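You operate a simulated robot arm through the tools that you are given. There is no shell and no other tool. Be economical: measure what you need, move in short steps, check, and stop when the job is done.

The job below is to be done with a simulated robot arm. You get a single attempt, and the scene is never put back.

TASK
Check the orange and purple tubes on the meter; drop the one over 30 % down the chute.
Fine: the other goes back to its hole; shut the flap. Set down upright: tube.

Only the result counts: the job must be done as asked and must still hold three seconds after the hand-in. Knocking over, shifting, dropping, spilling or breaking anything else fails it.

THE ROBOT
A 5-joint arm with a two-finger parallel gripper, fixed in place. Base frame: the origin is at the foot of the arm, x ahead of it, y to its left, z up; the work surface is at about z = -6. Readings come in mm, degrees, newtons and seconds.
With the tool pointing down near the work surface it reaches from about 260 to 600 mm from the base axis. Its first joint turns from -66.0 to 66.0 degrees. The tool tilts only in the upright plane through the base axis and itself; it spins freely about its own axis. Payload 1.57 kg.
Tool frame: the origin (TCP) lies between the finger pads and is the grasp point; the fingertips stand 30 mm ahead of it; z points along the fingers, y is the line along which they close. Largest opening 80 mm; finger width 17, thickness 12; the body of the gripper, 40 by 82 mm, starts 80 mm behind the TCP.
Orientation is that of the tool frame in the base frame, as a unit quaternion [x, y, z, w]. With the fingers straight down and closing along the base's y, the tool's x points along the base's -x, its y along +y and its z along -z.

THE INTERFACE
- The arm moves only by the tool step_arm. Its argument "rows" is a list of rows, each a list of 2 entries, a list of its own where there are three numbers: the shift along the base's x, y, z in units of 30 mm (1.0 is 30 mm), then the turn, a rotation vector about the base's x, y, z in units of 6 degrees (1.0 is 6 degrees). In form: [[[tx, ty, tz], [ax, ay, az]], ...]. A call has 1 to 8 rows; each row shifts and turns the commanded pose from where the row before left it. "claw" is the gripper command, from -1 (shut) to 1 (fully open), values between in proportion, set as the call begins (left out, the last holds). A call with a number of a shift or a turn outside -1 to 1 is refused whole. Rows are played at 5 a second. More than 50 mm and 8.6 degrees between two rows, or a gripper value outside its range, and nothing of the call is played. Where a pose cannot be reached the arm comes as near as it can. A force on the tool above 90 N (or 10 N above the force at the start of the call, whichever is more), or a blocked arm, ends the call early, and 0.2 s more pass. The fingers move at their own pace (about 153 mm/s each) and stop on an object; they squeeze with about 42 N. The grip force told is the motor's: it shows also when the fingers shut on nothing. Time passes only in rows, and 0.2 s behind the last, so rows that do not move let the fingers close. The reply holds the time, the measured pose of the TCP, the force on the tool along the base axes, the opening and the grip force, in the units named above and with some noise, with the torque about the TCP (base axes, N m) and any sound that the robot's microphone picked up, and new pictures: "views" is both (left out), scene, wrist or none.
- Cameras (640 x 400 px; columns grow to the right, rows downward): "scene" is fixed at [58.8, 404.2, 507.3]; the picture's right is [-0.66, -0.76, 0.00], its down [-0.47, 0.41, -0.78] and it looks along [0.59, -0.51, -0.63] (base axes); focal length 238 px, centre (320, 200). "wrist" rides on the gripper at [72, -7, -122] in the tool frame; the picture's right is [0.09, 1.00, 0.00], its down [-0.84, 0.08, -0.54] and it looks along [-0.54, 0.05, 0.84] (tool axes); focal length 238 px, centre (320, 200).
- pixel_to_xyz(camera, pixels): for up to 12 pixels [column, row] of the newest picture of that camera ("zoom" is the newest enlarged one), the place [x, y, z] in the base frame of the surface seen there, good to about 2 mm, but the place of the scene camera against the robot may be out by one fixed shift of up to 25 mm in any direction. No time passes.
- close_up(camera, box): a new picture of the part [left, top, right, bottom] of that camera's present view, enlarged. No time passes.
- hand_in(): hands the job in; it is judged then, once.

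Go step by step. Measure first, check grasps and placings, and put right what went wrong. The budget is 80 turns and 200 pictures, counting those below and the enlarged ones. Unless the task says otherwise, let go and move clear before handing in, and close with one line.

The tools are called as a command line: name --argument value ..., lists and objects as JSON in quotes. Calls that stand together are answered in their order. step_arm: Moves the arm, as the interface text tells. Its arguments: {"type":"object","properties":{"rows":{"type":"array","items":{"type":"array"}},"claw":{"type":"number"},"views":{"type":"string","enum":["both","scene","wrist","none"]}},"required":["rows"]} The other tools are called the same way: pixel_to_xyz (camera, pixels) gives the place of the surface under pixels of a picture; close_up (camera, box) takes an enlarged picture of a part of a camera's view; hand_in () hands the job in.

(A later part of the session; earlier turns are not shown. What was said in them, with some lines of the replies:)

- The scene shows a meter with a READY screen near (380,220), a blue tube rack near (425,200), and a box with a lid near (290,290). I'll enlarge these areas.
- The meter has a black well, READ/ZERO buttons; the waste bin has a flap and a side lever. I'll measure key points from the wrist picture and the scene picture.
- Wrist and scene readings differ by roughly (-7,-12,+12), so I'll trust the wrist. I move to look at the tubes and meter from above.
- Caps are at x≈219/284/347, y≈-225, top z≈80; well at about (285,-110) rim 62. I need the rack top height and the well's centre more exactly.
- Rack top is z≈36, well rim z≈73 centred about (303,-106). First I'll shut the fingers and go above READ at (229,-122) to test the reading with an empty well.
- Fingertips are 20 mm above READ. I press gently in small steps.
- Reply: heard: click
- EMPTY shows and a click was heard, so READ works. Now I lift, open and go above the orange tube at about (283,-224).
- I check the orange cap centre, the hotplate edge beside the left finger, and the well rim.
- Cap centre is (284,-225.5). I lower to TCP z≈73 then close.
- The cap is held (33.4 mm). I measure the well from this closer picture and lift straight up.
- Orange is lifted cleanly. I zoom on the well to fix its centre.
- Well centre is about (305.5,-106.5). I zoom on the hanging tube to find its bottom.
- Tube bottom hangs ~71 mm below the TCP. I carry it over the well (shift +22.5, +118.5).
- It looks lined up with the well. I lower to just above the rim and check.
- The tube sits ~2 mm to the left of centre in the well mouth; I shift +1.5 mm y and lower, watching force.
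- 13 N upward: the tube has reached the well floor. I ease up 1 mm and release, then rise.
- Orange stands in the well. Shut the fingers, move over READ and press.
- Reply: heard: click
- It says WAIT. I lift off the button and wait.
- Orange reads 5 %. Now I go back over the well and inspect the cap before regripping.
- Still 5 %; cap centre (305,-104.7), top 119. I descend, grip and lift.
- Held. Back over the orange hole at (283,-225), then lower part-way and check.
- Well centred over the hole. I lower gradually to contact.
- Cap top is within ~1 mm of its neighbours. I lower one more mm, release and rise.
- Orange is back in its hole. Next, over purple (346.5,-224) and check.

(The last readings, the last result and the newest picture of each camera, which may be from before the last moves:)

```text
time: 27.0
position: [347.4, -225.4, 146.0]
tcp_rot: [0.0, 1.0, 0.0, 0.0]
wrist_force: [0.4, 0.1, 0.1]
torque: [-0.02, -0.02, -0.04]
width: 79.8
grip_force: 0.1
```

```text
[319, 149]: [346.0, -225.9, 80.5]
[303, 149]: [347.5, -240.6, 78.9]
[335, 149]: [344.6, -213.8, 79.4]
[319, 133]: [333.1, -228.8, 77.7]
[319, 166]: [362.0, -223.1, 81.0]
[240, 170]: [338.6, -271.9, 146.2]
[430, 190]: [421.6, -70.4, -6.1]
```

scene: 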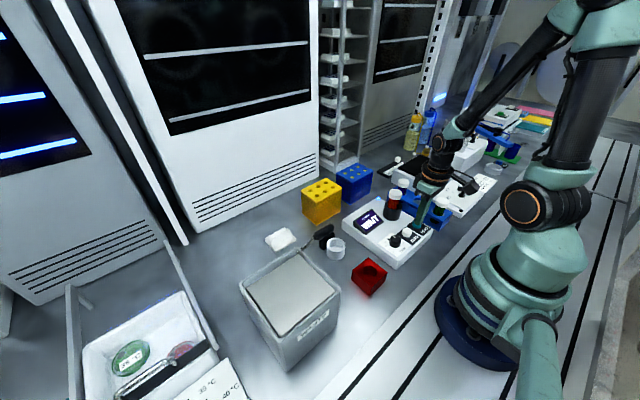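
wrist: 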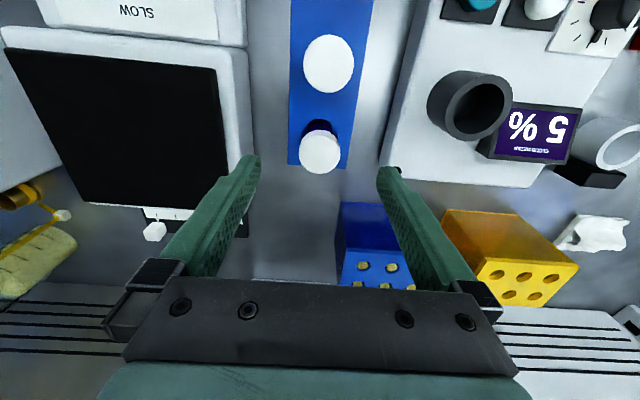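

Centred. Descend, grip and lift.

step_arm --rows '[[[0, 0, -0.9], [0, 0, 0]], [[0, 0, -0.8], [0, 0, 0]], [[0, 0, -0.5], [0, 0, 0]], [[0, 0, -0.2], [0, 0, 0]], [[0, 0, 0], [0, 0, 0]]]' --views "none"

step_arm --claw -1 --rows '[[[0, 0, 0], [0, 0, 0]], [[0, 0, 0], [0, 0, 0]], [[0, 0, 0], [0, 0, 0]], [[0, 0, 0.5], [0, 0, 0]], [[0, 0, 0.8], [0, 0, 0]], [[0, 0, 0.8], [0, 0, 0]], [[0, 0, 0.8], [0, 0, 0]], [[0, 0, 0.8], [0, 0, 0]]]' --views "wrist"

```text
time: 28.2
position: [345.7, -225.5, 74.0]
tcp_rot: [0.001, 1.0, 0.0, -0.001]
wrist_force: [-0.3, 0.4, 0.6]
torque: [0.01, -0.02, 0.02]
width: 80.0
grip_force: 0.0
```

```text
time: 30.0
position: [345.3, -225.1, 185.5]
tcp_rot: [0.0, 1.0, 0.0, 0.0]
wrist_force: [0.5, -0.5, -0.6]
torque: [0.01, -0.02, -0.01]
width: 33.5
grip_force: 41.2
```

wrist: 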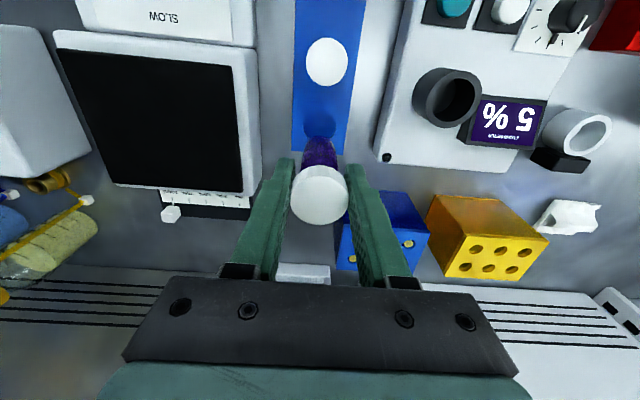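

Purple held. Carry to the well (shift -41,+119).

step_arm --rows '[[[-0.27, 0.79, 0], [0, 0, 0]], [[-0.27, 0.79, 0], [0, 0, 0]], [[-0.27, 0.79, 0], [0, 0, 0]], [[-0.27, 0.79, 0], [0, 0, 0]], [[-0.27, 0.81, 0], [0, 0, 0]], [[0, 0, -0.6], [0, 0, 0]], [[0, 0, -0.5], [0, 0, 0]]]' --views "wrist"

close_up --camera "wrist" --box '[280, 95, 376, 155]'

```text
time: 31.6
position: [305.2, -105.1, 154.0]
tcp_rot: [0.0, 1.0, -0.001, 0.0]
wrist_force: [-0.1, -0.4, -0.1]
torque: [0.03, -0.01, 0.01]
width: 33.4
grip_force: 41.5
```

wrist: 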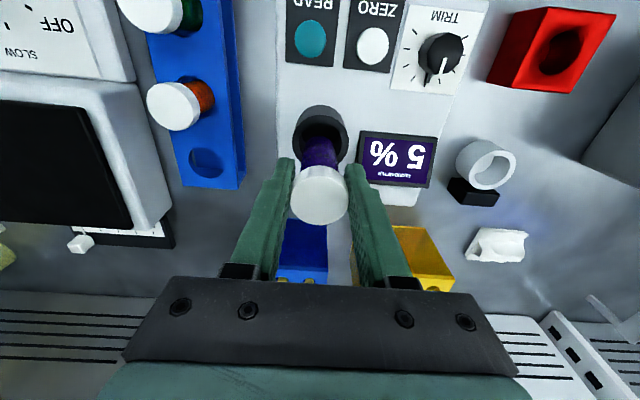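

```text
6.67 times, centred on (328, 125) of wrist
```

zoom: 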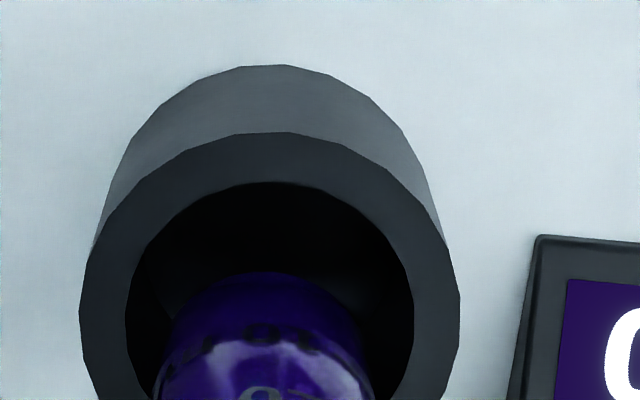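

Aligned. Lower ~40 mm to the well floor.

step_arm --rows '[[[-0.03, 0, -0.5], [0, 0, 0]], [[0, 0, -0.5], [0, 0, 0]], [[0, 0, -0.25], [0, 0, 0]], [[0, 0, -0.07], [0, 0, 0]], [[0, 0, 0], [0, 0, 0]]]' --views "none"

```text
time: 32.8
position: [304.0, -104.8, 112.9]
tcp_rot: [0.0, 1.0, -0.001, 0.0]
wrist_force: [-2.7, 1.0, 11.3]
torque: [0.1, 0.16, -0.05]
width: 33.4
grip_force: 40.8
```

Contact at 112.9. Release and rise.

step_arm --claw 1 --rows '[[[0, 0, 0.03], [0, 0, 0]], [[0, 0, 0], [0, 0, 0]], [[0, 0, 0.5], [0, 0, 0]], [[0, 0, 0.8], [0, 0, 0]], [[0, 0, 0.6], [0, 0, 0]]]' --views "wrist"

step_arm --claw -1 --rows '[[[-0.85, -0.19, 0], [0, 0, 0]], [[-0.85, -0.19, 0], [0, 0, 0]], [[-0.84, -0.2, 0], [0, 0, 0]], [[0, 0, -0.9], [0, 0, 0]], [[0, 0, -0.9], [0, 0, 0]], [[0, 0, -0.9], [0, 0, 0]], [[0, 0, -0.35], [0, 0, 0]], [[0, 0, -0.1], [0, 0, 0]]]' --views "none"

step_arm --rows '[[[0, 0, 0.9], [0, 0, 0]], [[0, 0, 0.9], [0, 0, 0]], [[0, 0, 0.9], [0, 0, 0]], [[0, 0, 0.35], [0, 0, 0]], [[0, 0, 0], [0, 0, 0]], [[0, 0, 0], [0, 0, 0]], [[0, 0, 0], [0, 0, 0]], [[0, 0, 0], [0, 0, 0]]]' --views "wrist"

close_up --camera "scene" --box '[340, 170, 440, 240]'

```text
time: 34.0
position: [304.6, -105.4, 170.5]
tcp_rot: [0.0, 1.0, -0.001, -0.001]
wrist_force: [0.2, -0.4, 0.2]
torque: [0.01, 0.01, 0.01]
width: 80.0
grip_force: 0.0
```

wrist: 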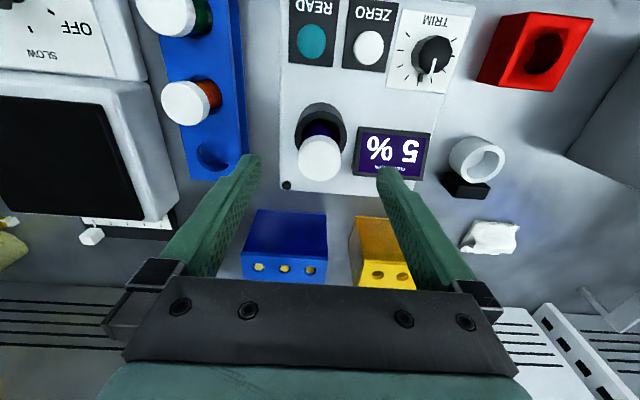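

```text
time: 35.8
position: [229.0, -123.2, 75.1]
tcp_rot: [-0.001, 1.0, -0.001, 0.0]
wrist_force: [-0.3, 1.7, 3.0]
torque: [0.05, 0.0, 0.01]
width: 0.0
grip_force: 20.9
heard: click
```

```text
time: 37.6
position: [228.2, -123.3, 168.8]
tcp_rot: [0.0, 1.0, 0.0, 0.0]
wrist_force: [-0.3, 0.2, -0.2]
torque: [0.02, -0.02, -0.04]
width: 0.3
grip_force: 21.5
```

wrist: 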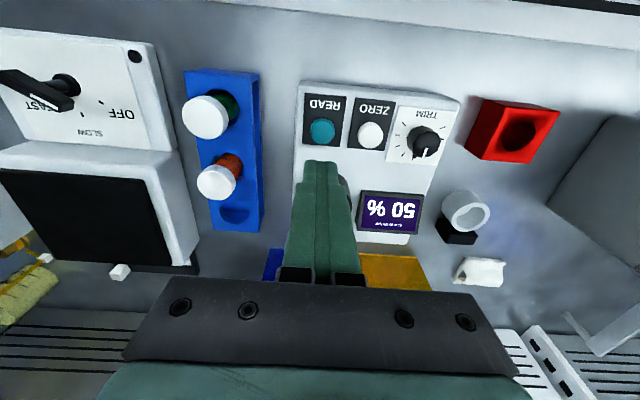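

```text
5.71 times, centred on (390, 205) of scene
```

zoom: 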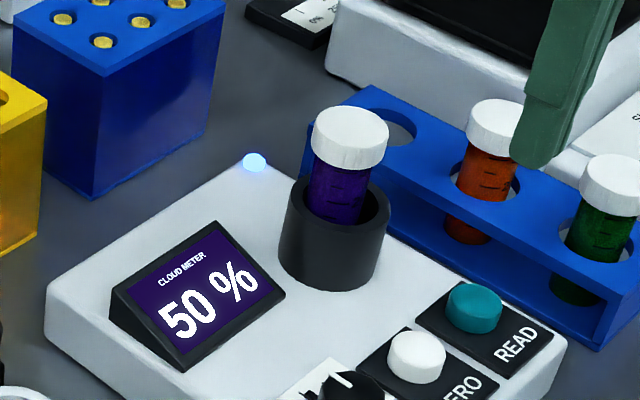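

Purple reads 50 %: it goes down the chute. I leave it in the well for now and go look at the bin flap and lever.

step_arm --rows '[[[0.2, 0.9, 0.8], [0, 0, 0]], [[0.2, 0.9, 0.8], [0, 0, 0]], [[0.2, 0.9, 0.8], [0, 0, 0]], [[0.2, 0.9, 0.8], [0, 0, 0]], [[0.2, 0.9, 0.8], [0, 0, 0]], [[0.2, 0.9, 0.8], [0, 0, 0]], [[0.2, 0.9, 0.5], [0, 0, 0]], [[0.2, 0.9, 0], [0, 0, 0]]]' --views "wrist"

```text
time: 39.4
position: [276.5, 93.2, 327.9]
tcp_rot: [-0.001, 1.0, 0.001, -0.001]
wrist_force: [-0.5, 0.3, 0.2]
torque: [0.0, -0.01, 0.0]
width: 0.0
grip_force: 21.3
```

wrist: 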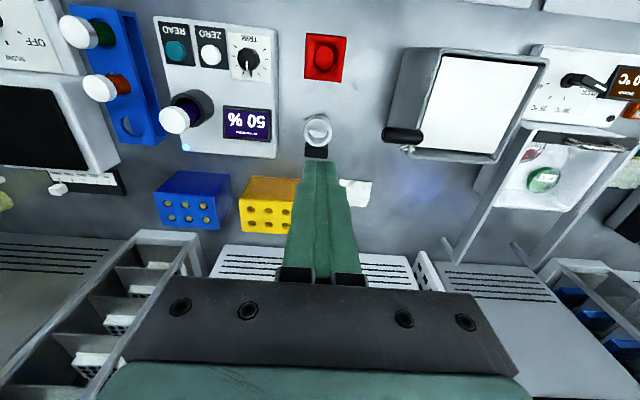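

close_up --camera "wrist" --box '[370, 35, 570, 170]'

close_up --camera "scene" --box '[270, 215, 350, 270]'

pixel_to_xyz --camera "wrist" --pixels '[[404, 136], [386, 135], [420, 135], [409, 150], [440, 62], [542, 62], [423, 145], [500, 152], [480, 105], [430, 52], [545, 56], [495, 160]]'

```text
2.96 times, centred on (470, 102) of wrist
```

zoom: 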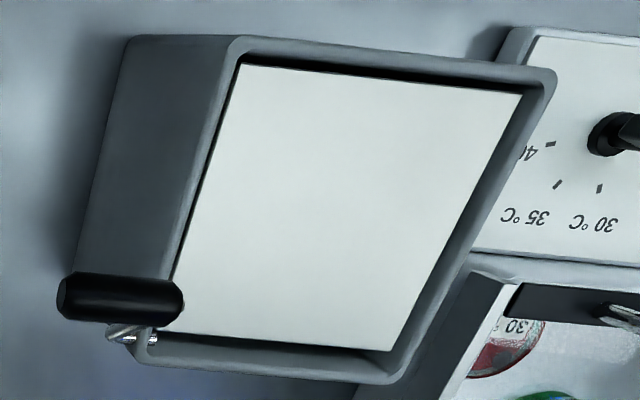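

```text
7.27 times, centred on (310, 242) of scene
```

zoom: 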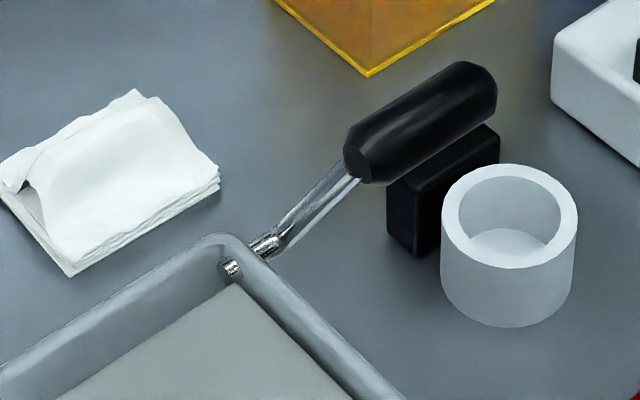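

```text
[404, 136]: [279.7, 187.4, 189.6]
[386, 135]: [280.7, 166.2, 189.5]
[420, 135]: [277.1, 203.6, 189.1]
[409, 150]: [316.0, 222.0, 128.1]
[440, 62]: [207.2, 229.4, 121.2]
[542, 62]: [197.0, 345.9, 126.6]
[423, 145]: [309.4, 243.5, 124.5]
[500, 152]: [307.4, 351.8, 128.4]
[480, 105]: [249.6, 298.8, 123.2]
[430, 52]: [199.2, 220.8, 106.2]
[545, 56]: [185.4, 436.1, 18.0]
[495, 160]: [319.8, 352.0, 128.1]
```

The crank handle lies along y at about (282, 166..204, z≈180), with the hinge at (317, ~128). I'll bring the shut fingers to the base side of the handle to push it over (+x).

step_arm --rows '[[[-0.22, 0.77, -0.6], [0, 0, 0]], [[-0.22, 0.77, -0.6], [0, 0, 0]], [[-0.22, 0.77, -0.6], [0, 0, 0]], [[-0.22, 0.77, -0.6], [0, 0, 0]], [[0, 0, -0.8], [0, 0, 0]], [[0, 0, 0], [0, 0, 0]]]' --views "both"

```text
time: 40.8
position: [250.6, 185.4, 230.7]
tcp_rot: [0.0, 1.0, 0.0, 0.0]
wrist_force: [-0.8, 0.1, 0.7]
torque: [0.02, 0.01, 0.0]
width: 0.0
grip_force: 21.7
```

scene: 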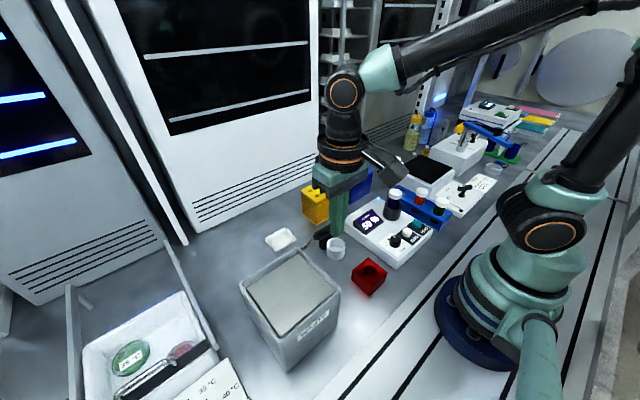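
wrist: 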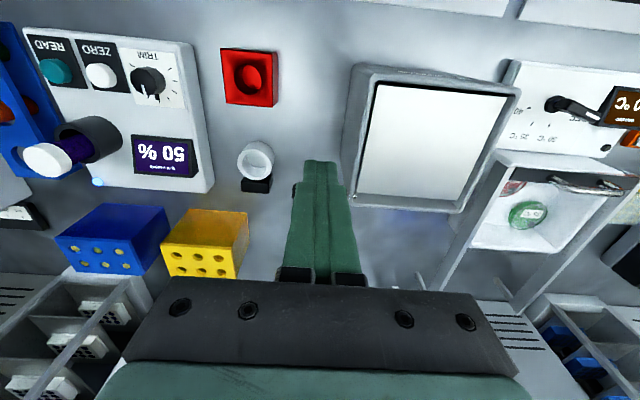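

Fingertips are above and on the base side of the handle. I lower 35 mm and push +x gently.

step_arm --rows '[[[0, 0, -0.6], [0, 0, 0]], [[0, 0, -0.57], [0, 0, 0]], [[0.3, 0, 0], [0, 0, 0]], [[0.3, 0, 0], [0, 0, 0]], [[0.3, 0, 0], [0, 0, 0]]]' --views "scene"

close_up --camera "scene" --box '[220, 180, 400, 300]'

```text
time: 42.0
position: [276.7, 185.8, 195.9]
tcp_rot: [0.001, 1.0, 0.0, 0.0]
wrist_force: [-1.7, 0.8, 0.7]
torque: [0.04, 0.01, 0.02]
width: 0.0
grip_force: 21.6
```

scene: 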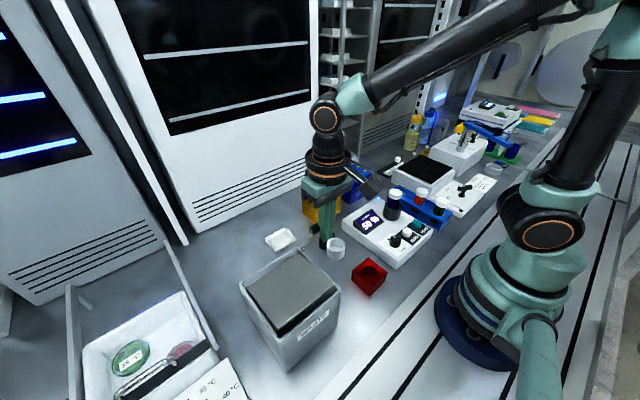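

```text
3.33 times, centred on (310, 240) of scene
```

zoom: 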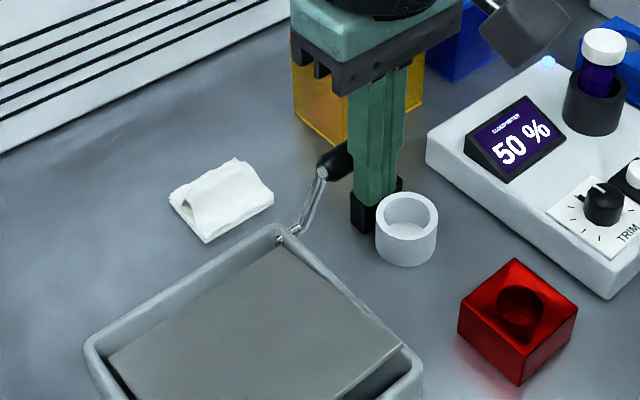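

The flap lifts with little force (1.7 N). I keep pushing along the arc.

step_arm --rows '[[[0.4, 0, 0], [0, 0, 0]], [[0.4, 0, 0], [0, 0, 0]], [[0.4, 0, -0.1], [0, 0, 0]], [[0.4, 0, -0.2], [0, 0, 0]], [[0.3, 0, -0.2], [0, 0, 0]]]' --views "scene"

close_up --camera "scene" --box '[220, 150, 400, 300]'

```text
time: 43.2
position: [334.1, 185.4, 181.3]
tcp_rot: [0.0, 1.0, 0.0, 0.0]
wrist_force: [-1.3, -0.1, -0.1]
torque: [0.01, 0.0, 0.0]
width: 0.0
grip_force: 21.6
```

scene: 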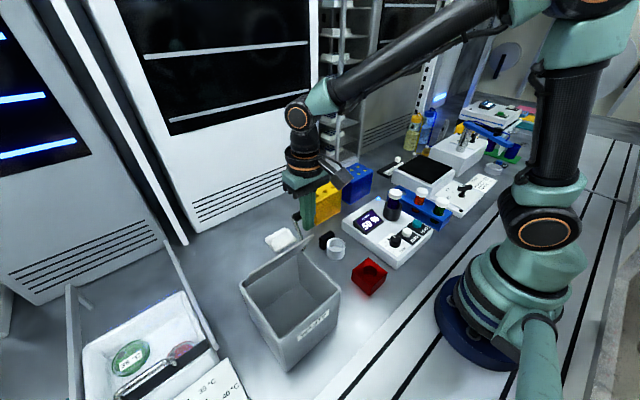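

```text
2.67 times, centred on (310, 225) of scene
```

zoom: 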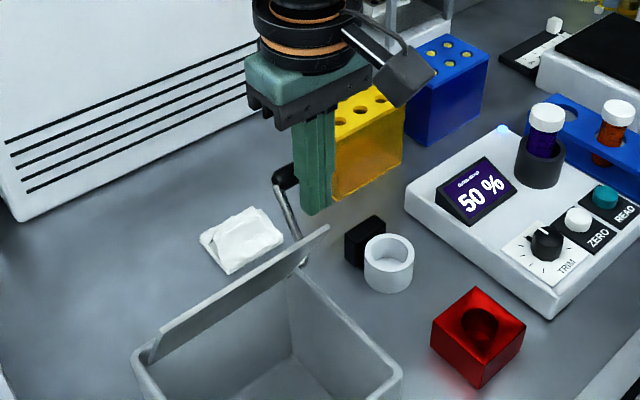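

Flap is near upright. I push further past vertical.

step_arm --rows '[[[0.25, 0, -0.2], [0, 0, 0]], [[0.25, 0, -0.25], [0, 0, 0]], [[0.25, 0, -0.3], [0, 0, 0]], [[0.2, 0, -0.3], [0, 0, 0]]]' --views "scene"

close_up --camera "scene" --box '[220, 150, 400, 300]'

```text
time: 44.2
position: [362.0, 185.4, 148.3]
tcp_rot: [0.0, 1.0, -0.001, -0.001]
wrist_force: [-7.8, 0.7, -2.1]
torque: [-0.01, 0.02, 0.02]
width: 0.0
grip_force: 21.1
```

scene: 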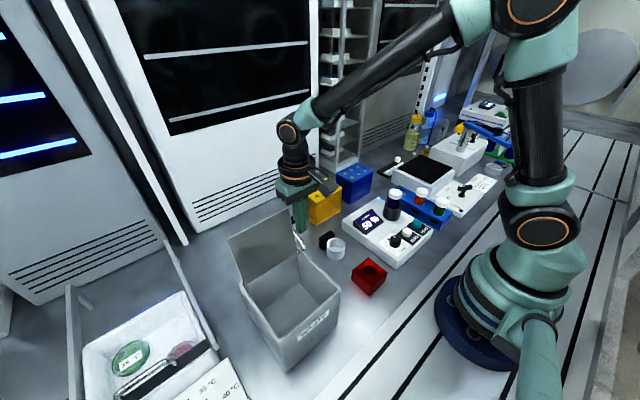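

```text
2.67 times, centred on (310, 225) of scene
```

zoom: 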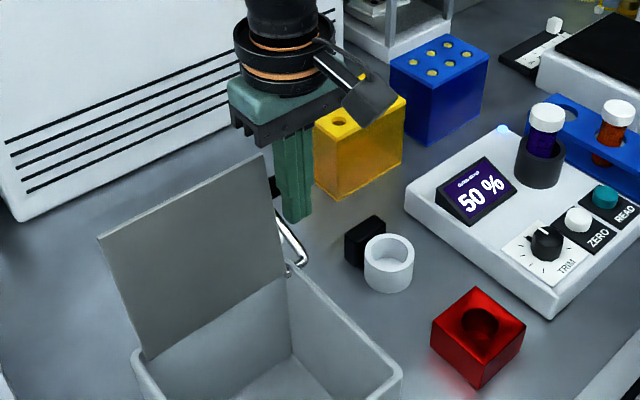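

Force rose to 7.8 N, probably the end stop. I back off 15 mm and see whether it stays open.

step_arm --rows '[[[-0.25, 0, 0], [0, 0, 0]], [[-0.25, 0, 0], [0, 0, 0]], [[0, 0, 0], [0, 0, 0]], [[0, 0, 0.5], [0, 0, 0]], [[0, 0, 0.8], [0, 0, 0]], [[0, 0, 0.8], [0, 0, 0]], [[0, 0, 0.8], [0, 0, 0]]]' --views "both"

close_up --camera "scene" --box '[220, 150, 400, 300]'

```text
time: 45.8
position: [347.7, 183.5, 236.8]
tcp_rot: [0.0, 1.0, -0.001, 0.0]
wrist_force: [0.8, 0.3, 0.0]
torque: [0.0, -0.01, -0.02]
width: 0.0
grip_force: 21.4
```

scene: 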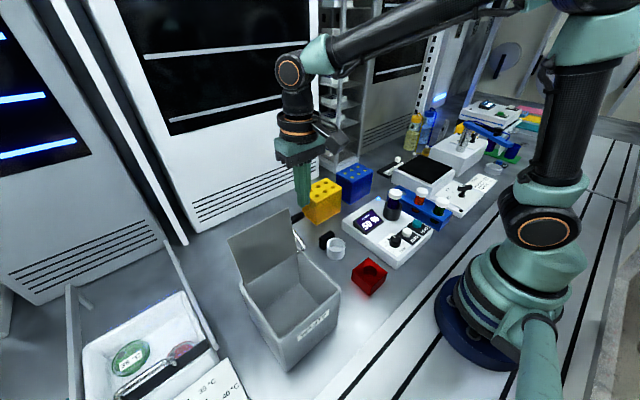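
wrist: 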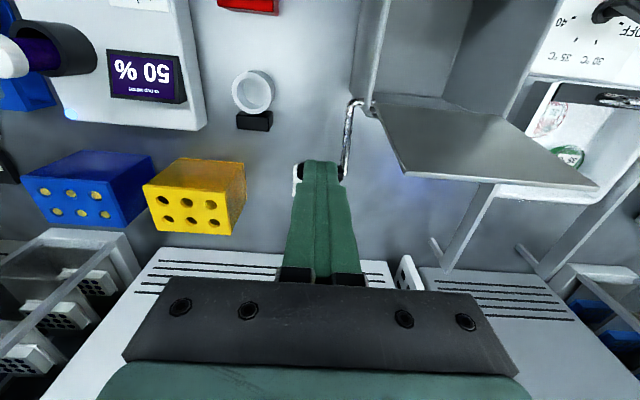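

```text
2.67 times, centred on (310, 225) of scene
```

zoom: 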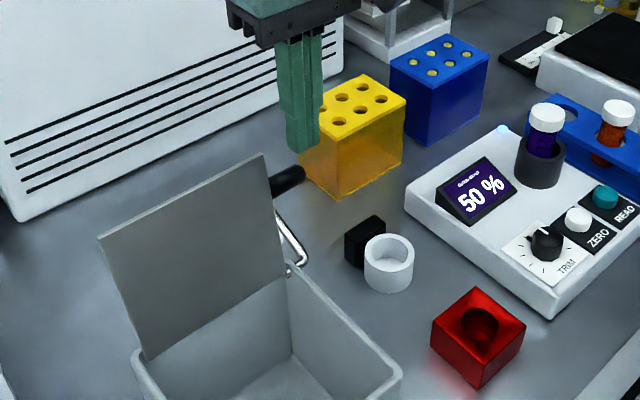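

The flap stays open past vertical. I measure the handle for later and travel back to the well with open fingers.

pixel_to_xyz --camera "wrist" --pixels '[[297, 178], [343, 168], [355, 105], [350, 140], [376, 110], [500, 115], [595, 188], [405, 172]]'

step_arm --claw 1 --rows '[[[-0.14, -0.97, 0], [0, 0, 0]], [[-0.14, -0.97, 0], [0, 0, 0]], [[-0.14, -0.97, 0], [0, 0, 0]], [[-0.14, -0.97, 0], [0, 0, 0]], [[-0.14, -0.97, 0], [0, 0, 0]], [[-0.14, -0.97, 0], [0, 0, 0]], [[-0.14, -0.97, 0], [0, 0, 0]], [[-0.14, -0.97, 0], [0, 0, 0]]]' --views "none"

step_arm --rows '[[[-0.14, -0.97, -0.5], [0, 0, 0]], [[-0.14, -0.93, -0.8], [0, 0, 0]], [[0, 0, -0.8], [0, 0, 0]], [[0, 0, 0], [0, 0, 0]]]' --views "wrist"

```text
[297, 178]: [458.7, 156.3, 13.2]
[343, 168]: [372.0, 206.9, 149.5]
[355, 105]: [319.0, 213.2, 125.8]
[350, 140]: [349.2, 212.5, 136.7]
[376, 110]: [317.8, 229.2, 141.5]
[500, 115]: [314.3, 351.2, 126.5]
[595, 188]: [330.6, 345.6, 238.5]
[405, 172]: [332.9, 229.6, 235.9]
```

```text
time: 47.6
position: [313.1, -48.1, 236.3]
tcp_rot: [0.001, 1.0, 0.001, 0.0]
wrist_force: [-1.0, -0.2, -0.6]
torque: [0.02, 0.01, -0.04]
width: 80.1
grip_force: 0.0
```

```text
time: 48.6
position: [306.7, -105.2, 172.2]
tcp_rot: [0.0, 1.0, 0.0, 0.0]
wrist_force: [-0.3, 0.0, 0.0]
torque: [0.01, -0.03, 0.0]
width: 79.8
grip_force: 0.2
```

wrist: 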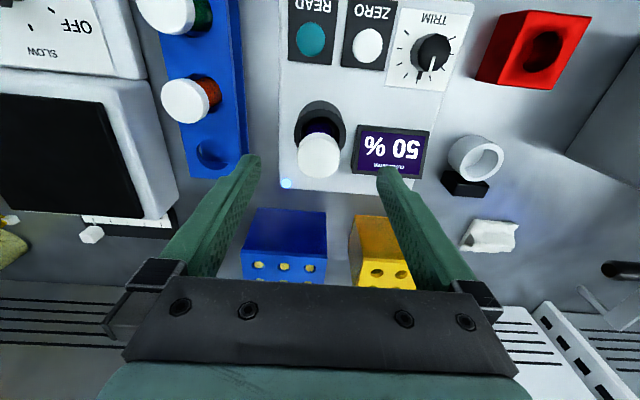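

Over the purple tube in the well. Descend, grip and lift high.

step_arm --rows '[[[-0.03, 0, -0.8], [0, 0, 0]], [[0, 0, -0.7], [0, 0, 0]], [[0, 0, -0.4], [0, 0, 0]], [[0, 0, 0], [0, 0, 0]]]' --views "none"

step_arm --claw -1 --rows '[[[0, 0, 0], [0, 0, 0]], [[0, 0, 0], [0, 0, 0]], [[0, 0, 0], [0, 0, 0]], [[0, 0, 0.5], [0, 0, 0]], [[0, 0, 0.9], [0, 0, 0]], [[0, 0, 0.9], [0, 0, 0]], [[0, 0, 0.9], [0, 0, 0]], [[0, 0, 0.9], [0, 0, 0]]]' --views "both"

```text
time: 49.6
position: [303.6, -104.4, 116.3]
tcp_rot: [0.0, 1.0, -0.001, 0.001]
wrist_force: [-1.6, 0.2, 0.6]
torque: [0.02, -0.01, -0.02]
width: 79.9
grip_force: 0.1
```

```text
time: 51.4
position: [302.7, -104.2, 240.3]
tcp_rot: [0.0, 1.0, 0.0, 0.0]
wrist_force: [0.4, 0.1, 0.3]
torque: [-0.01, 0.01, 0.01]
width: 33.1
grip_force: 41.2
```

scene: 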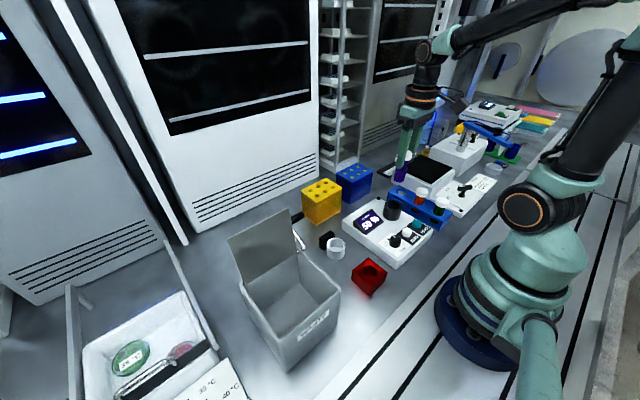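
wrist: 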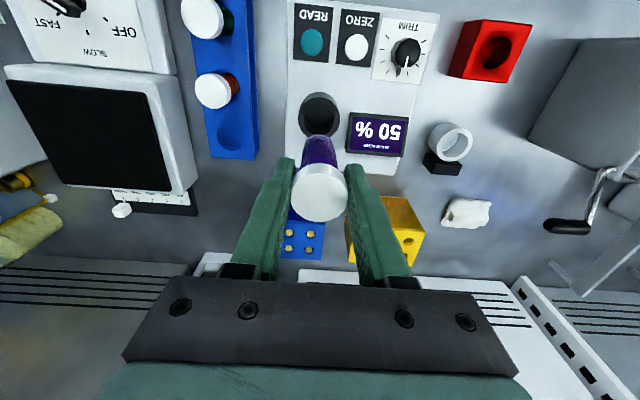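

Purple held. I carry it over the bin opening, centre about (258,288).

step_arm --rows '[[[-0.19, 0.93, 0], [0, 0, 0]], [[-0.19, 0.93, 0], [0, 0, 0]], [[-0.19, 0.93, 0], [0, 0, 0]], [[-0.19, 0.93, 0], [0, 0, 0]], [[-0.19, 0.93, 0], [0, 0, 0]], [[-0.19, 0.93, 0], [0, 0, 0]], [[-0.19, 0.93, 0], [0, 0, 0]], [[-0.19, 0.93, 0], [0, 0, 0]]]' --views "none"

step_arm --rows '[[[0, 0.94, 0], [0, 0, 0]], [[0, 0.94, 0], [0, 0, 0]], [[0, 0.94, 0], [0, 0, 0]], [[0, 0.94, 0], [0, 0, 0]], [[0, 0.94, 0], [0, 0, 0]], [[0, 0.94, 0], [0, 0, 0]], [[0, 0, 0], [0, 0, 0]]]' --views "both"

```text
time: 53.2
position: [258.9, 120.2, 238.7]
tcp_rot: [0.0, 1.0, 0.001, 0.001]
wrist_force: [0.2, 0.5, -0.1]
torque: [-0.01, 0.02, -0.03]
width: 33.0
grip_force: 40.9
```

```text
time: 54.8
position: [259.7, 288.1, 239.5]
tcp_rot: [0.0, 1.0, -0.001, -0.001]
wrist_force: [-0.7, 0.0, 0.4]
torque: [0.0, -0.01, -0.01]
width: 33.0
grip_force: 41.4
```

scene: 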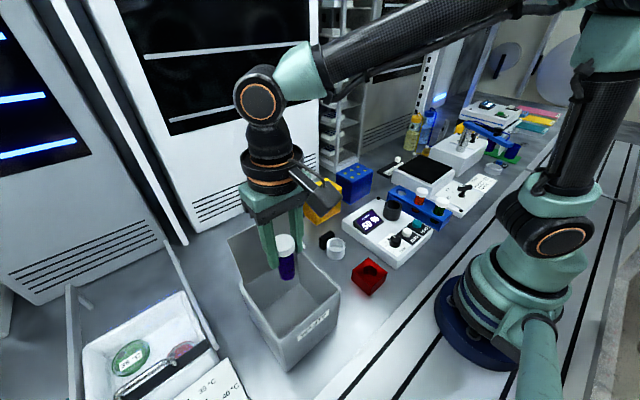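
wrist: 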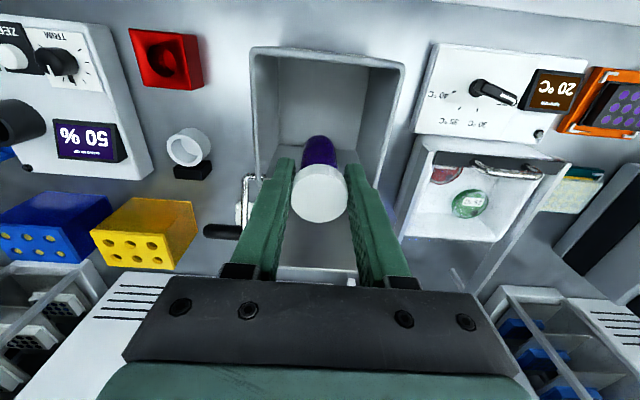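

The tube is centred over the opening. I lower it into the bin (to TCP ≈ 110).

step_arm --rows '[[[0, 0, -0.9], [0, 0, 0]], [[0, 0, -0.9], [0, 0, 0]], [[0, 0, -0.9], [0, 0, 0]], [[0, 0, -0.9], [0, 0, 0]], [[0, 0, -0.7], [0, 0, 0]], [[0, 0, 0], [0, 0, 0]]]' --views "both"

```text
time: 56.2
position: [257.7, 286.9, 110.5]
tcp_rot: [0.0, 1.0, 0.0, 0.0]
wrist_force: [-0.1, -0.5, -0.7]
torque: [-0.01, -0.01, -0.02]
width: 33.1
grip_force: 41.5
```

scene: 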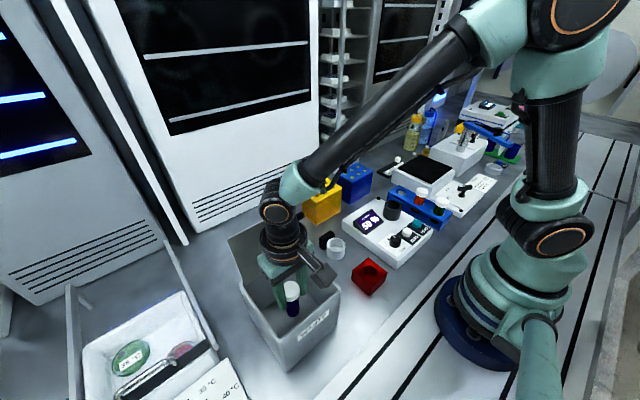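
wrist: 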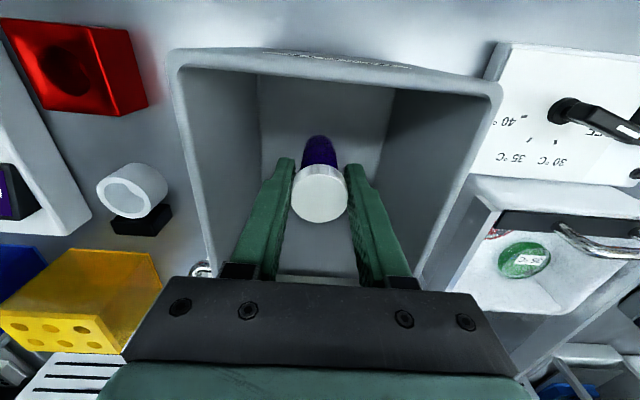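

Clear on all sides; I go 20 mm lower, part the fingers to ~52 mm, and rise.

step_arm --rows '[[[0, 0, -0.4], [0, 0, 0]], [[0, 0, -0.3], [0, 0, 0]]]' --views "none"

step_arm --claw 0.3 --rows '[[[0, 0, 0], [0, 0, 0]], [[0, 0, 0], [0, 0, 0]], [[0, 0, 0.9], [0, 0, 0]], [[0, 0, 0.9], [0, 0, 0]], [[0, 0, 0.9], [0, 0, 0]], [[0, 0, 0.9], [0, 0, 0]], [[0, 0, 0.9], [0, 0, 0]], [[0, 0, 0.5], [0, 0, 0]]]' --views "both"

```text
time: 56.8
position: [258.6, 287.6, 89.1]
tcp_rot: [0.001, 1.0, 0.0, 0.0]
wrist_force: [-0.2, -0.2, -0.5]
torque: [-0.01, 0.02, 0.02]
width: 33.2
grip_force: 40.7
```

```text
time: 58.6
position: [257.9, 288.0, 239.9]
tcp_rot: [0.0, 1.0, 0.0, 0.001]
wrist_force: [0.1, 0.3, -0.3]
torque: [0.01, 0.02, 0.01]
width: 52.5
grip_force: 0.1
```

scene: 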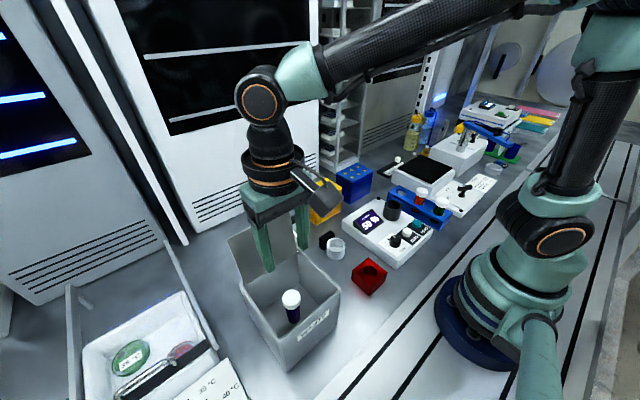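
wrist: 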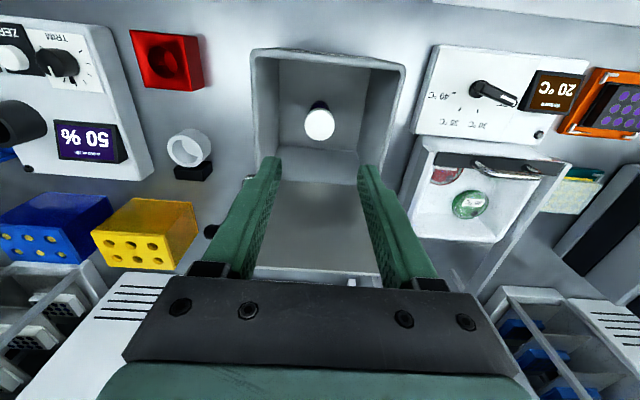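

Purple stands in the bin. I shut the fingers and go round the flap toward the far side of the handle, looking on the way.

step_arm --claw -1 --rows '[[[0, -0.85, 0.1], [0, 0, 0]], [[0, -0.85, 0.1], [0, 0, 0]], [[0, -0.85, 0.1], [0, 0, 0]], [[0, -0.85, 0], [0, 0, 0]], [[0.9, 0, 0], [0, 0, 0]], [[0.9, 0, 0], [0, 0, 0]]]' --views "wrist"

pixel_to_xyz --camera "wrist" --pixels '[[270, 270], [240, 258], [380, 275], [285, 200], [300, 205], [320, 200], [342, 205], [400, 260]]'

```text
time: 60.0
position: [313.2, 185.8, 248.7]
tcp_rot: [0.0, 1.0, 0.0, -0.001]
wrist_force: [-0.3, 0.2, -0.6]
torque: [0.02, 0.0, 0.01]
width: 0.1
grip_force: 21.1
```

wrist: 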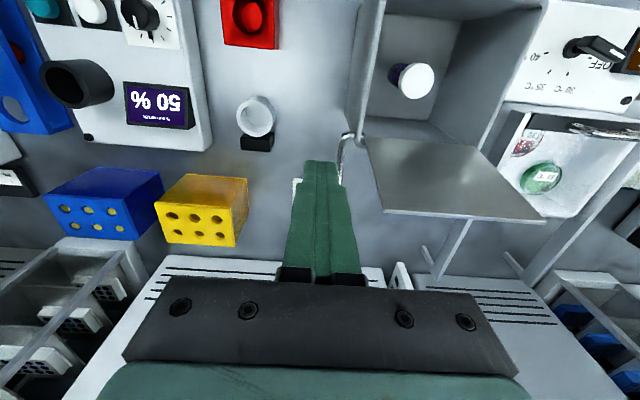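

```text
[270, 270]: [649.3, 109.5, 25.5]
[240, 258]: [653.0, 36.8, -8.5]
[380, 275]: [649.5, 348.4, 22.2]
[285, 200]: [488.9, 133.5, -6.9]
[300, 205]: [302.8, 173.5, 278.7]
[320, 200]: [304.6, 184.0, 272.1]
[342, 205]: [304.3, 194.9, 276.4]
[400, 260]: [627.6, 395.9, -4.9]
```

The cabinet is far (x≈650). Continue to x≈408, then down beyond the handle.

step_arm --rows '[[[0.8, 0, 0], [0, 0, 0]], [[0.8, 0, 0], [0, 0, 0]], [[0.8, 0, 0], [0, 0, 0]], [[0.8, 0, 0], [0, 0, 0]], [[0, 0, -0.9], [0, 0, 0]], [[0, 0, -0.7], [0, 0, 0]]]' --views "both"

close_up --camera "scene" --box '[220, 150, 400, 300]'

```text
time: 61.4
position: [409.7, 184.8, 199.8]
tcp_rot: [0.0, 1.0, 0.0, 0.0]
wrist_force: [-0.7, 0.7, -0.1]
torque: [0.0, 0.01, 0.01]
width: 0.1
grip_force: 21.7
```

scene: 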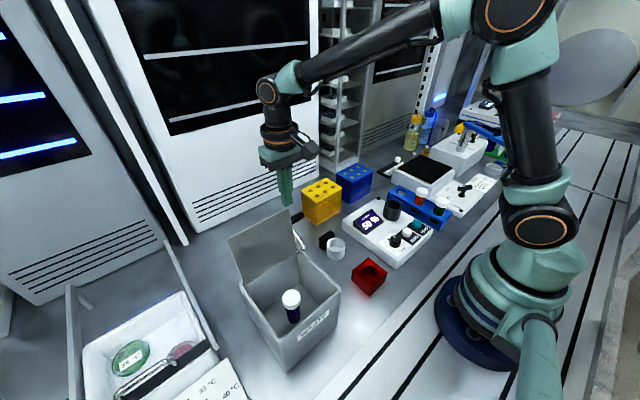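
wrist: 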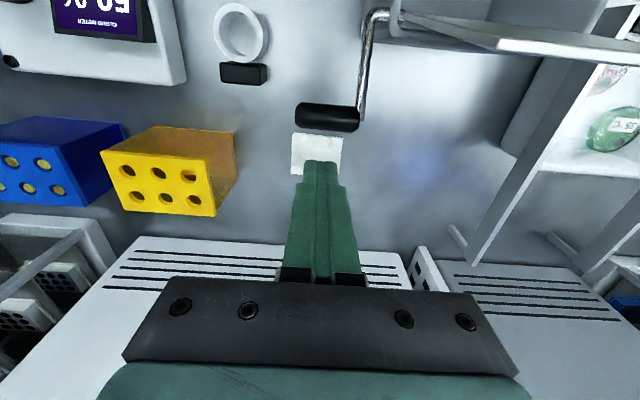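

```text
2.67 times, centred on (310, 225) of scene
```

zoom: 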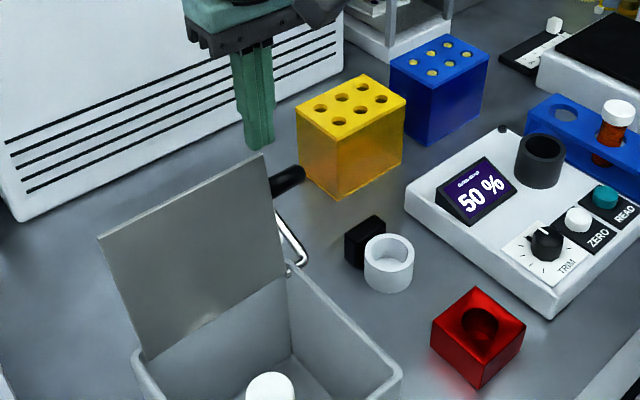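

pixel_to_xyz --camera "wrist" --pixels '[[327, 117], [327, 106], [327, 127], [300, 115], [354, 118], [375, 14]]'

```text
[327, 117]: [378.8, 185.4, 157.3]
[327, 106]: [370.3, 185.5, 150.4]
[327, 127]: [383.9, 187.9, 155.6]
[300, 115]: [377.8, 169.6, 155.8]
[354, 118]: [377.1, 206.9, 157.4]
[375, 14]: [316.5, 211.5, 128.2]
```

The handle centre is (378,186,148). I lower beyond it and push back toward the base along its arc.

step_arm --rows '[[[0, 0, -0.6], [0, 0, 0]], [[0, 0, -0.45], [0, 0, 0]], [[-0.4, 0, 0], [0, 0, 0]], [[-0.3, 0, 0.4], [0, 0, 0]], [[-0.4, 0, 0.45], [0, 0, 0]], [[-0.4, 0, 0.3], [0, 0, 0]], [[-0.4, 0, 0.15], [0, 0, 0]]]' --views "both"

close_up --camera "scene" --box '[220, 150, 400, 300]'

```text
time: 63.0
position: [350.5, 185.0, 208.0]
tcp_rot: [0.0, 1.0, -0.001, -0.003]
wrist_force: [0.8, -1.0, 0.4]
torque: [-0.03, 0.01, -0.01]
width: 0.0
grip_force: 21.1
```

scene: 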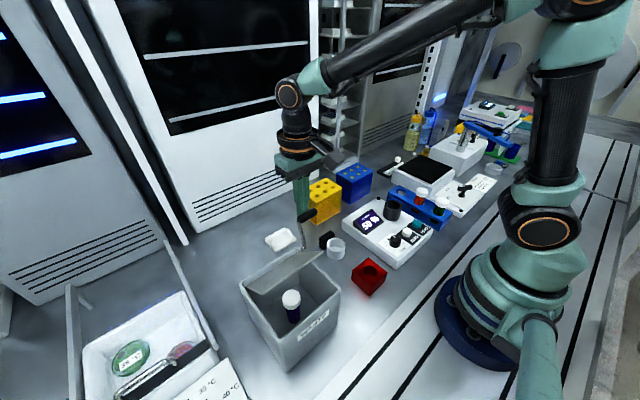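
wrist: 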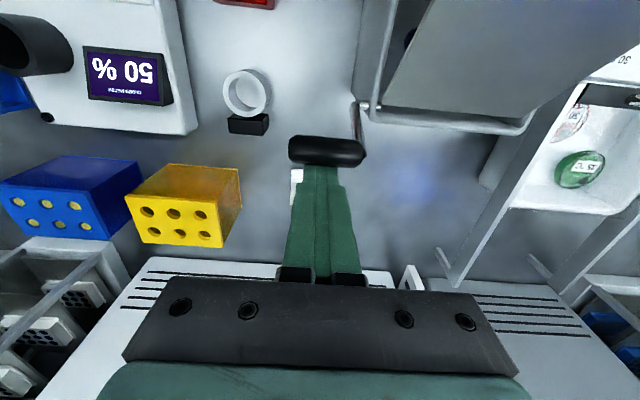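

```text
2.67 times, centred on (310, 225) of scene
```

zoom: 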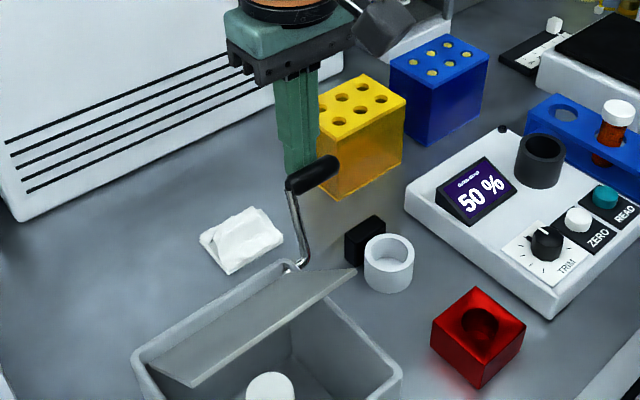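

The flap follows and is coming down. Continue pushing to shut.

step_arm --rows '[[[-0.4, 0, 0.05], [0, 0, 0]], [[-0.4, 0, 0], [0, 0, 0]], [[-0.3, 0, -0.1], [0, 0, 0]], [[-0.3, 0, -0.15], [0, 0, 0]], [[-0.2, 0, -0.1], [0, 0, 0]]]' --views "both"

close_up --camera "scene" --box '[220, 190, 400, 320]'

```text
time: 64.2
position: [302.9, 184.8, 198.1]
tcp_rot: [0.0, 1.0, 0.0, 0.0]
wrist_force: [-0.3, 0.4, -0.9]
torque: [0.0, 0.0, 0.02]
width: 0.0
grip_force: 20.5
```

scene: 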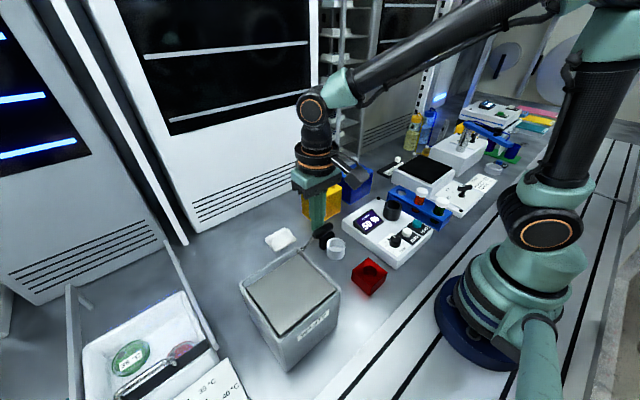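
wrist: 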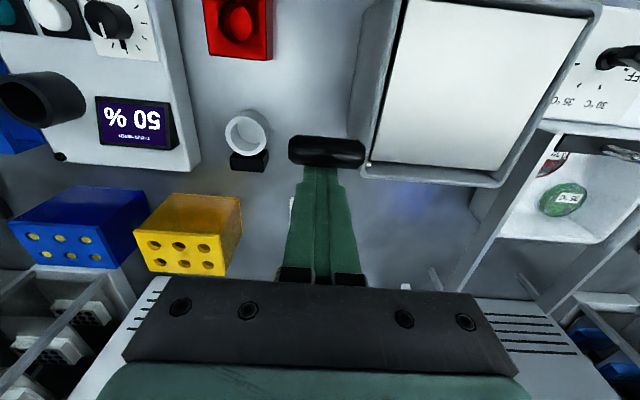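

```text
3.08 times, centred on (310, 255) of scene
```

zoom: 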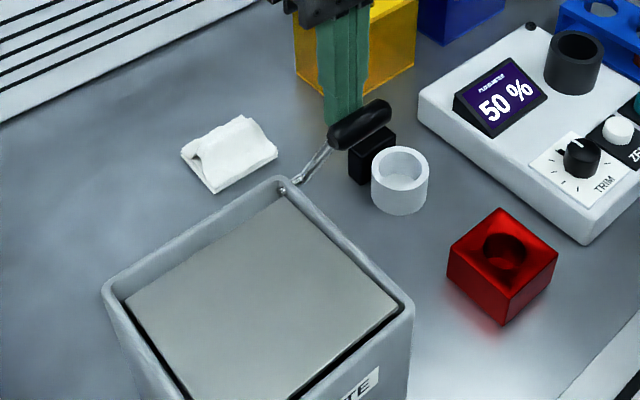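

Almost shut. I push a few mm more until it meets the stop, then compare with the start.

step_arm --rows '[[[-0.1, 0, -0.05], [0, 0, 0]], [[-0.1, 0, -0.05], [0, 0, 0]], [[-0.08, 0, -0.05], [0, 0, 0]]]' --views "wrist"

pixel_to_xyz --camera "wrist" --pixels '[[327, 150], [300, 150], [350, 152], [410, 20], [560, 30], [400, 130], [500, 150], [470, 80]]'

```text
time: 65.0
position: [299.7, 186.5, 195.5]
tcp_rot: [0.001, 1.0, 0.003, 0.006]
wrist_force: [32.9, -9.1, 4.1]
torque: [-0.2, -0.43, 0.16]
width: 0.0
grip_force: 21.6
```

wrist: 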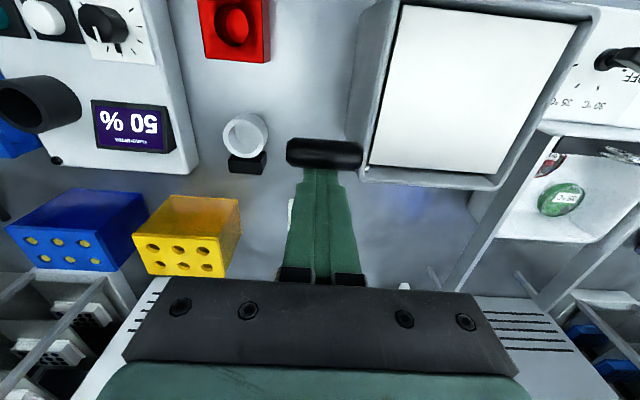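

```text
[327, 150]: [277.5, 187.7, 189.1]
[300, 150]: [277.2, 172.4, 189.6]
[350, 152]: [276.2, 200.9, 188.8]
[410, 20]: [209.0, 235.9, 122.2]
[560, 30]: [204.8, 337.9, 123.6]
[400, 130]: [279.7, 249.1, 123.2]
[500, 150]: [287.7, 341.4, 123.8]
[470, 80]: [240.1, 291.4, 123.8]
```

The stop was met (33 N), and the flap is flat at z≈123.5 with the handle at its starting place. I back off, rise clear and take a last look.

step_arm --rows '[[[0.3, 0, 0], [0, 0, 0]], [[0.3, 0, 0], [0, 0, 0]], [[0, 0, 0.8], [0, 0, 0]], [[0, 0, 0.9], [0, 0, 0]], [[0, 0, 0.9], [0, 0, 0]], [[0, 0, 0.9], [0, 0, 0]]]' --views "both"

close_up --camera "scene" --box '[220, 150, 460, 320]'

```text
time: 66.4
position: [313.1, 186.0, 300.3]
tcp_rot: [0.0, 1.0, 0.0, -0.001]
wrist_force: [0.5, -0.3, 0.5]
torque: [0.01, 0.01, 0.01]
width: 0.0
grip_force: 21.4
```

scene: 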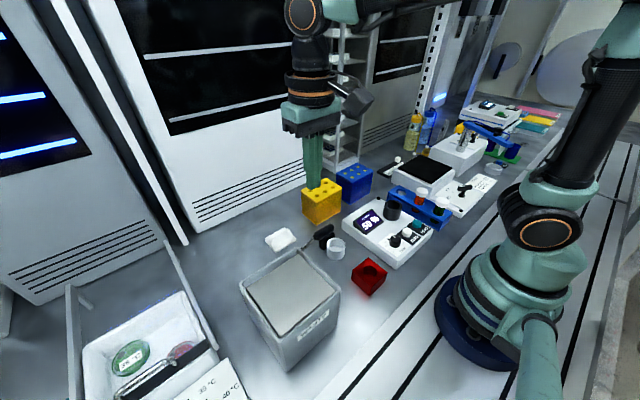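
wrist: 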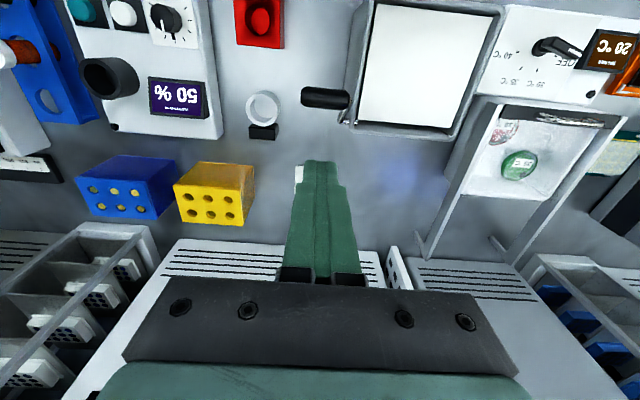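

```text
2.35 times, centred on (340, 235) of scene
```

zoom: 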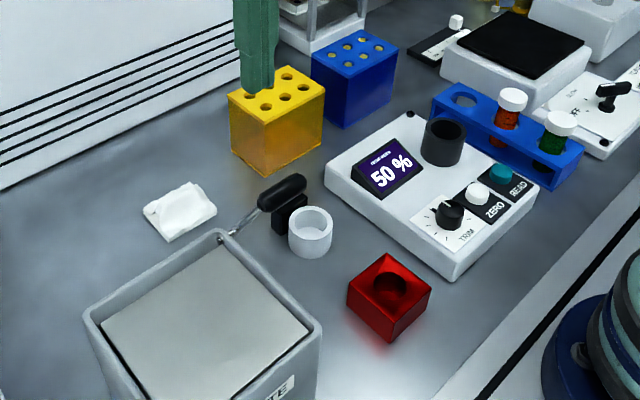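

The last pictures show the flap shut, the orange tube upright in its hole, the purple tube in the bin and the arm clear, so I hand in.

hand_in

```text
The job is handed in.
```

I checked both tubes: purple read 50 % and went down the chute, orange read 5 % and is back upright in its hole, and the flap is shut.
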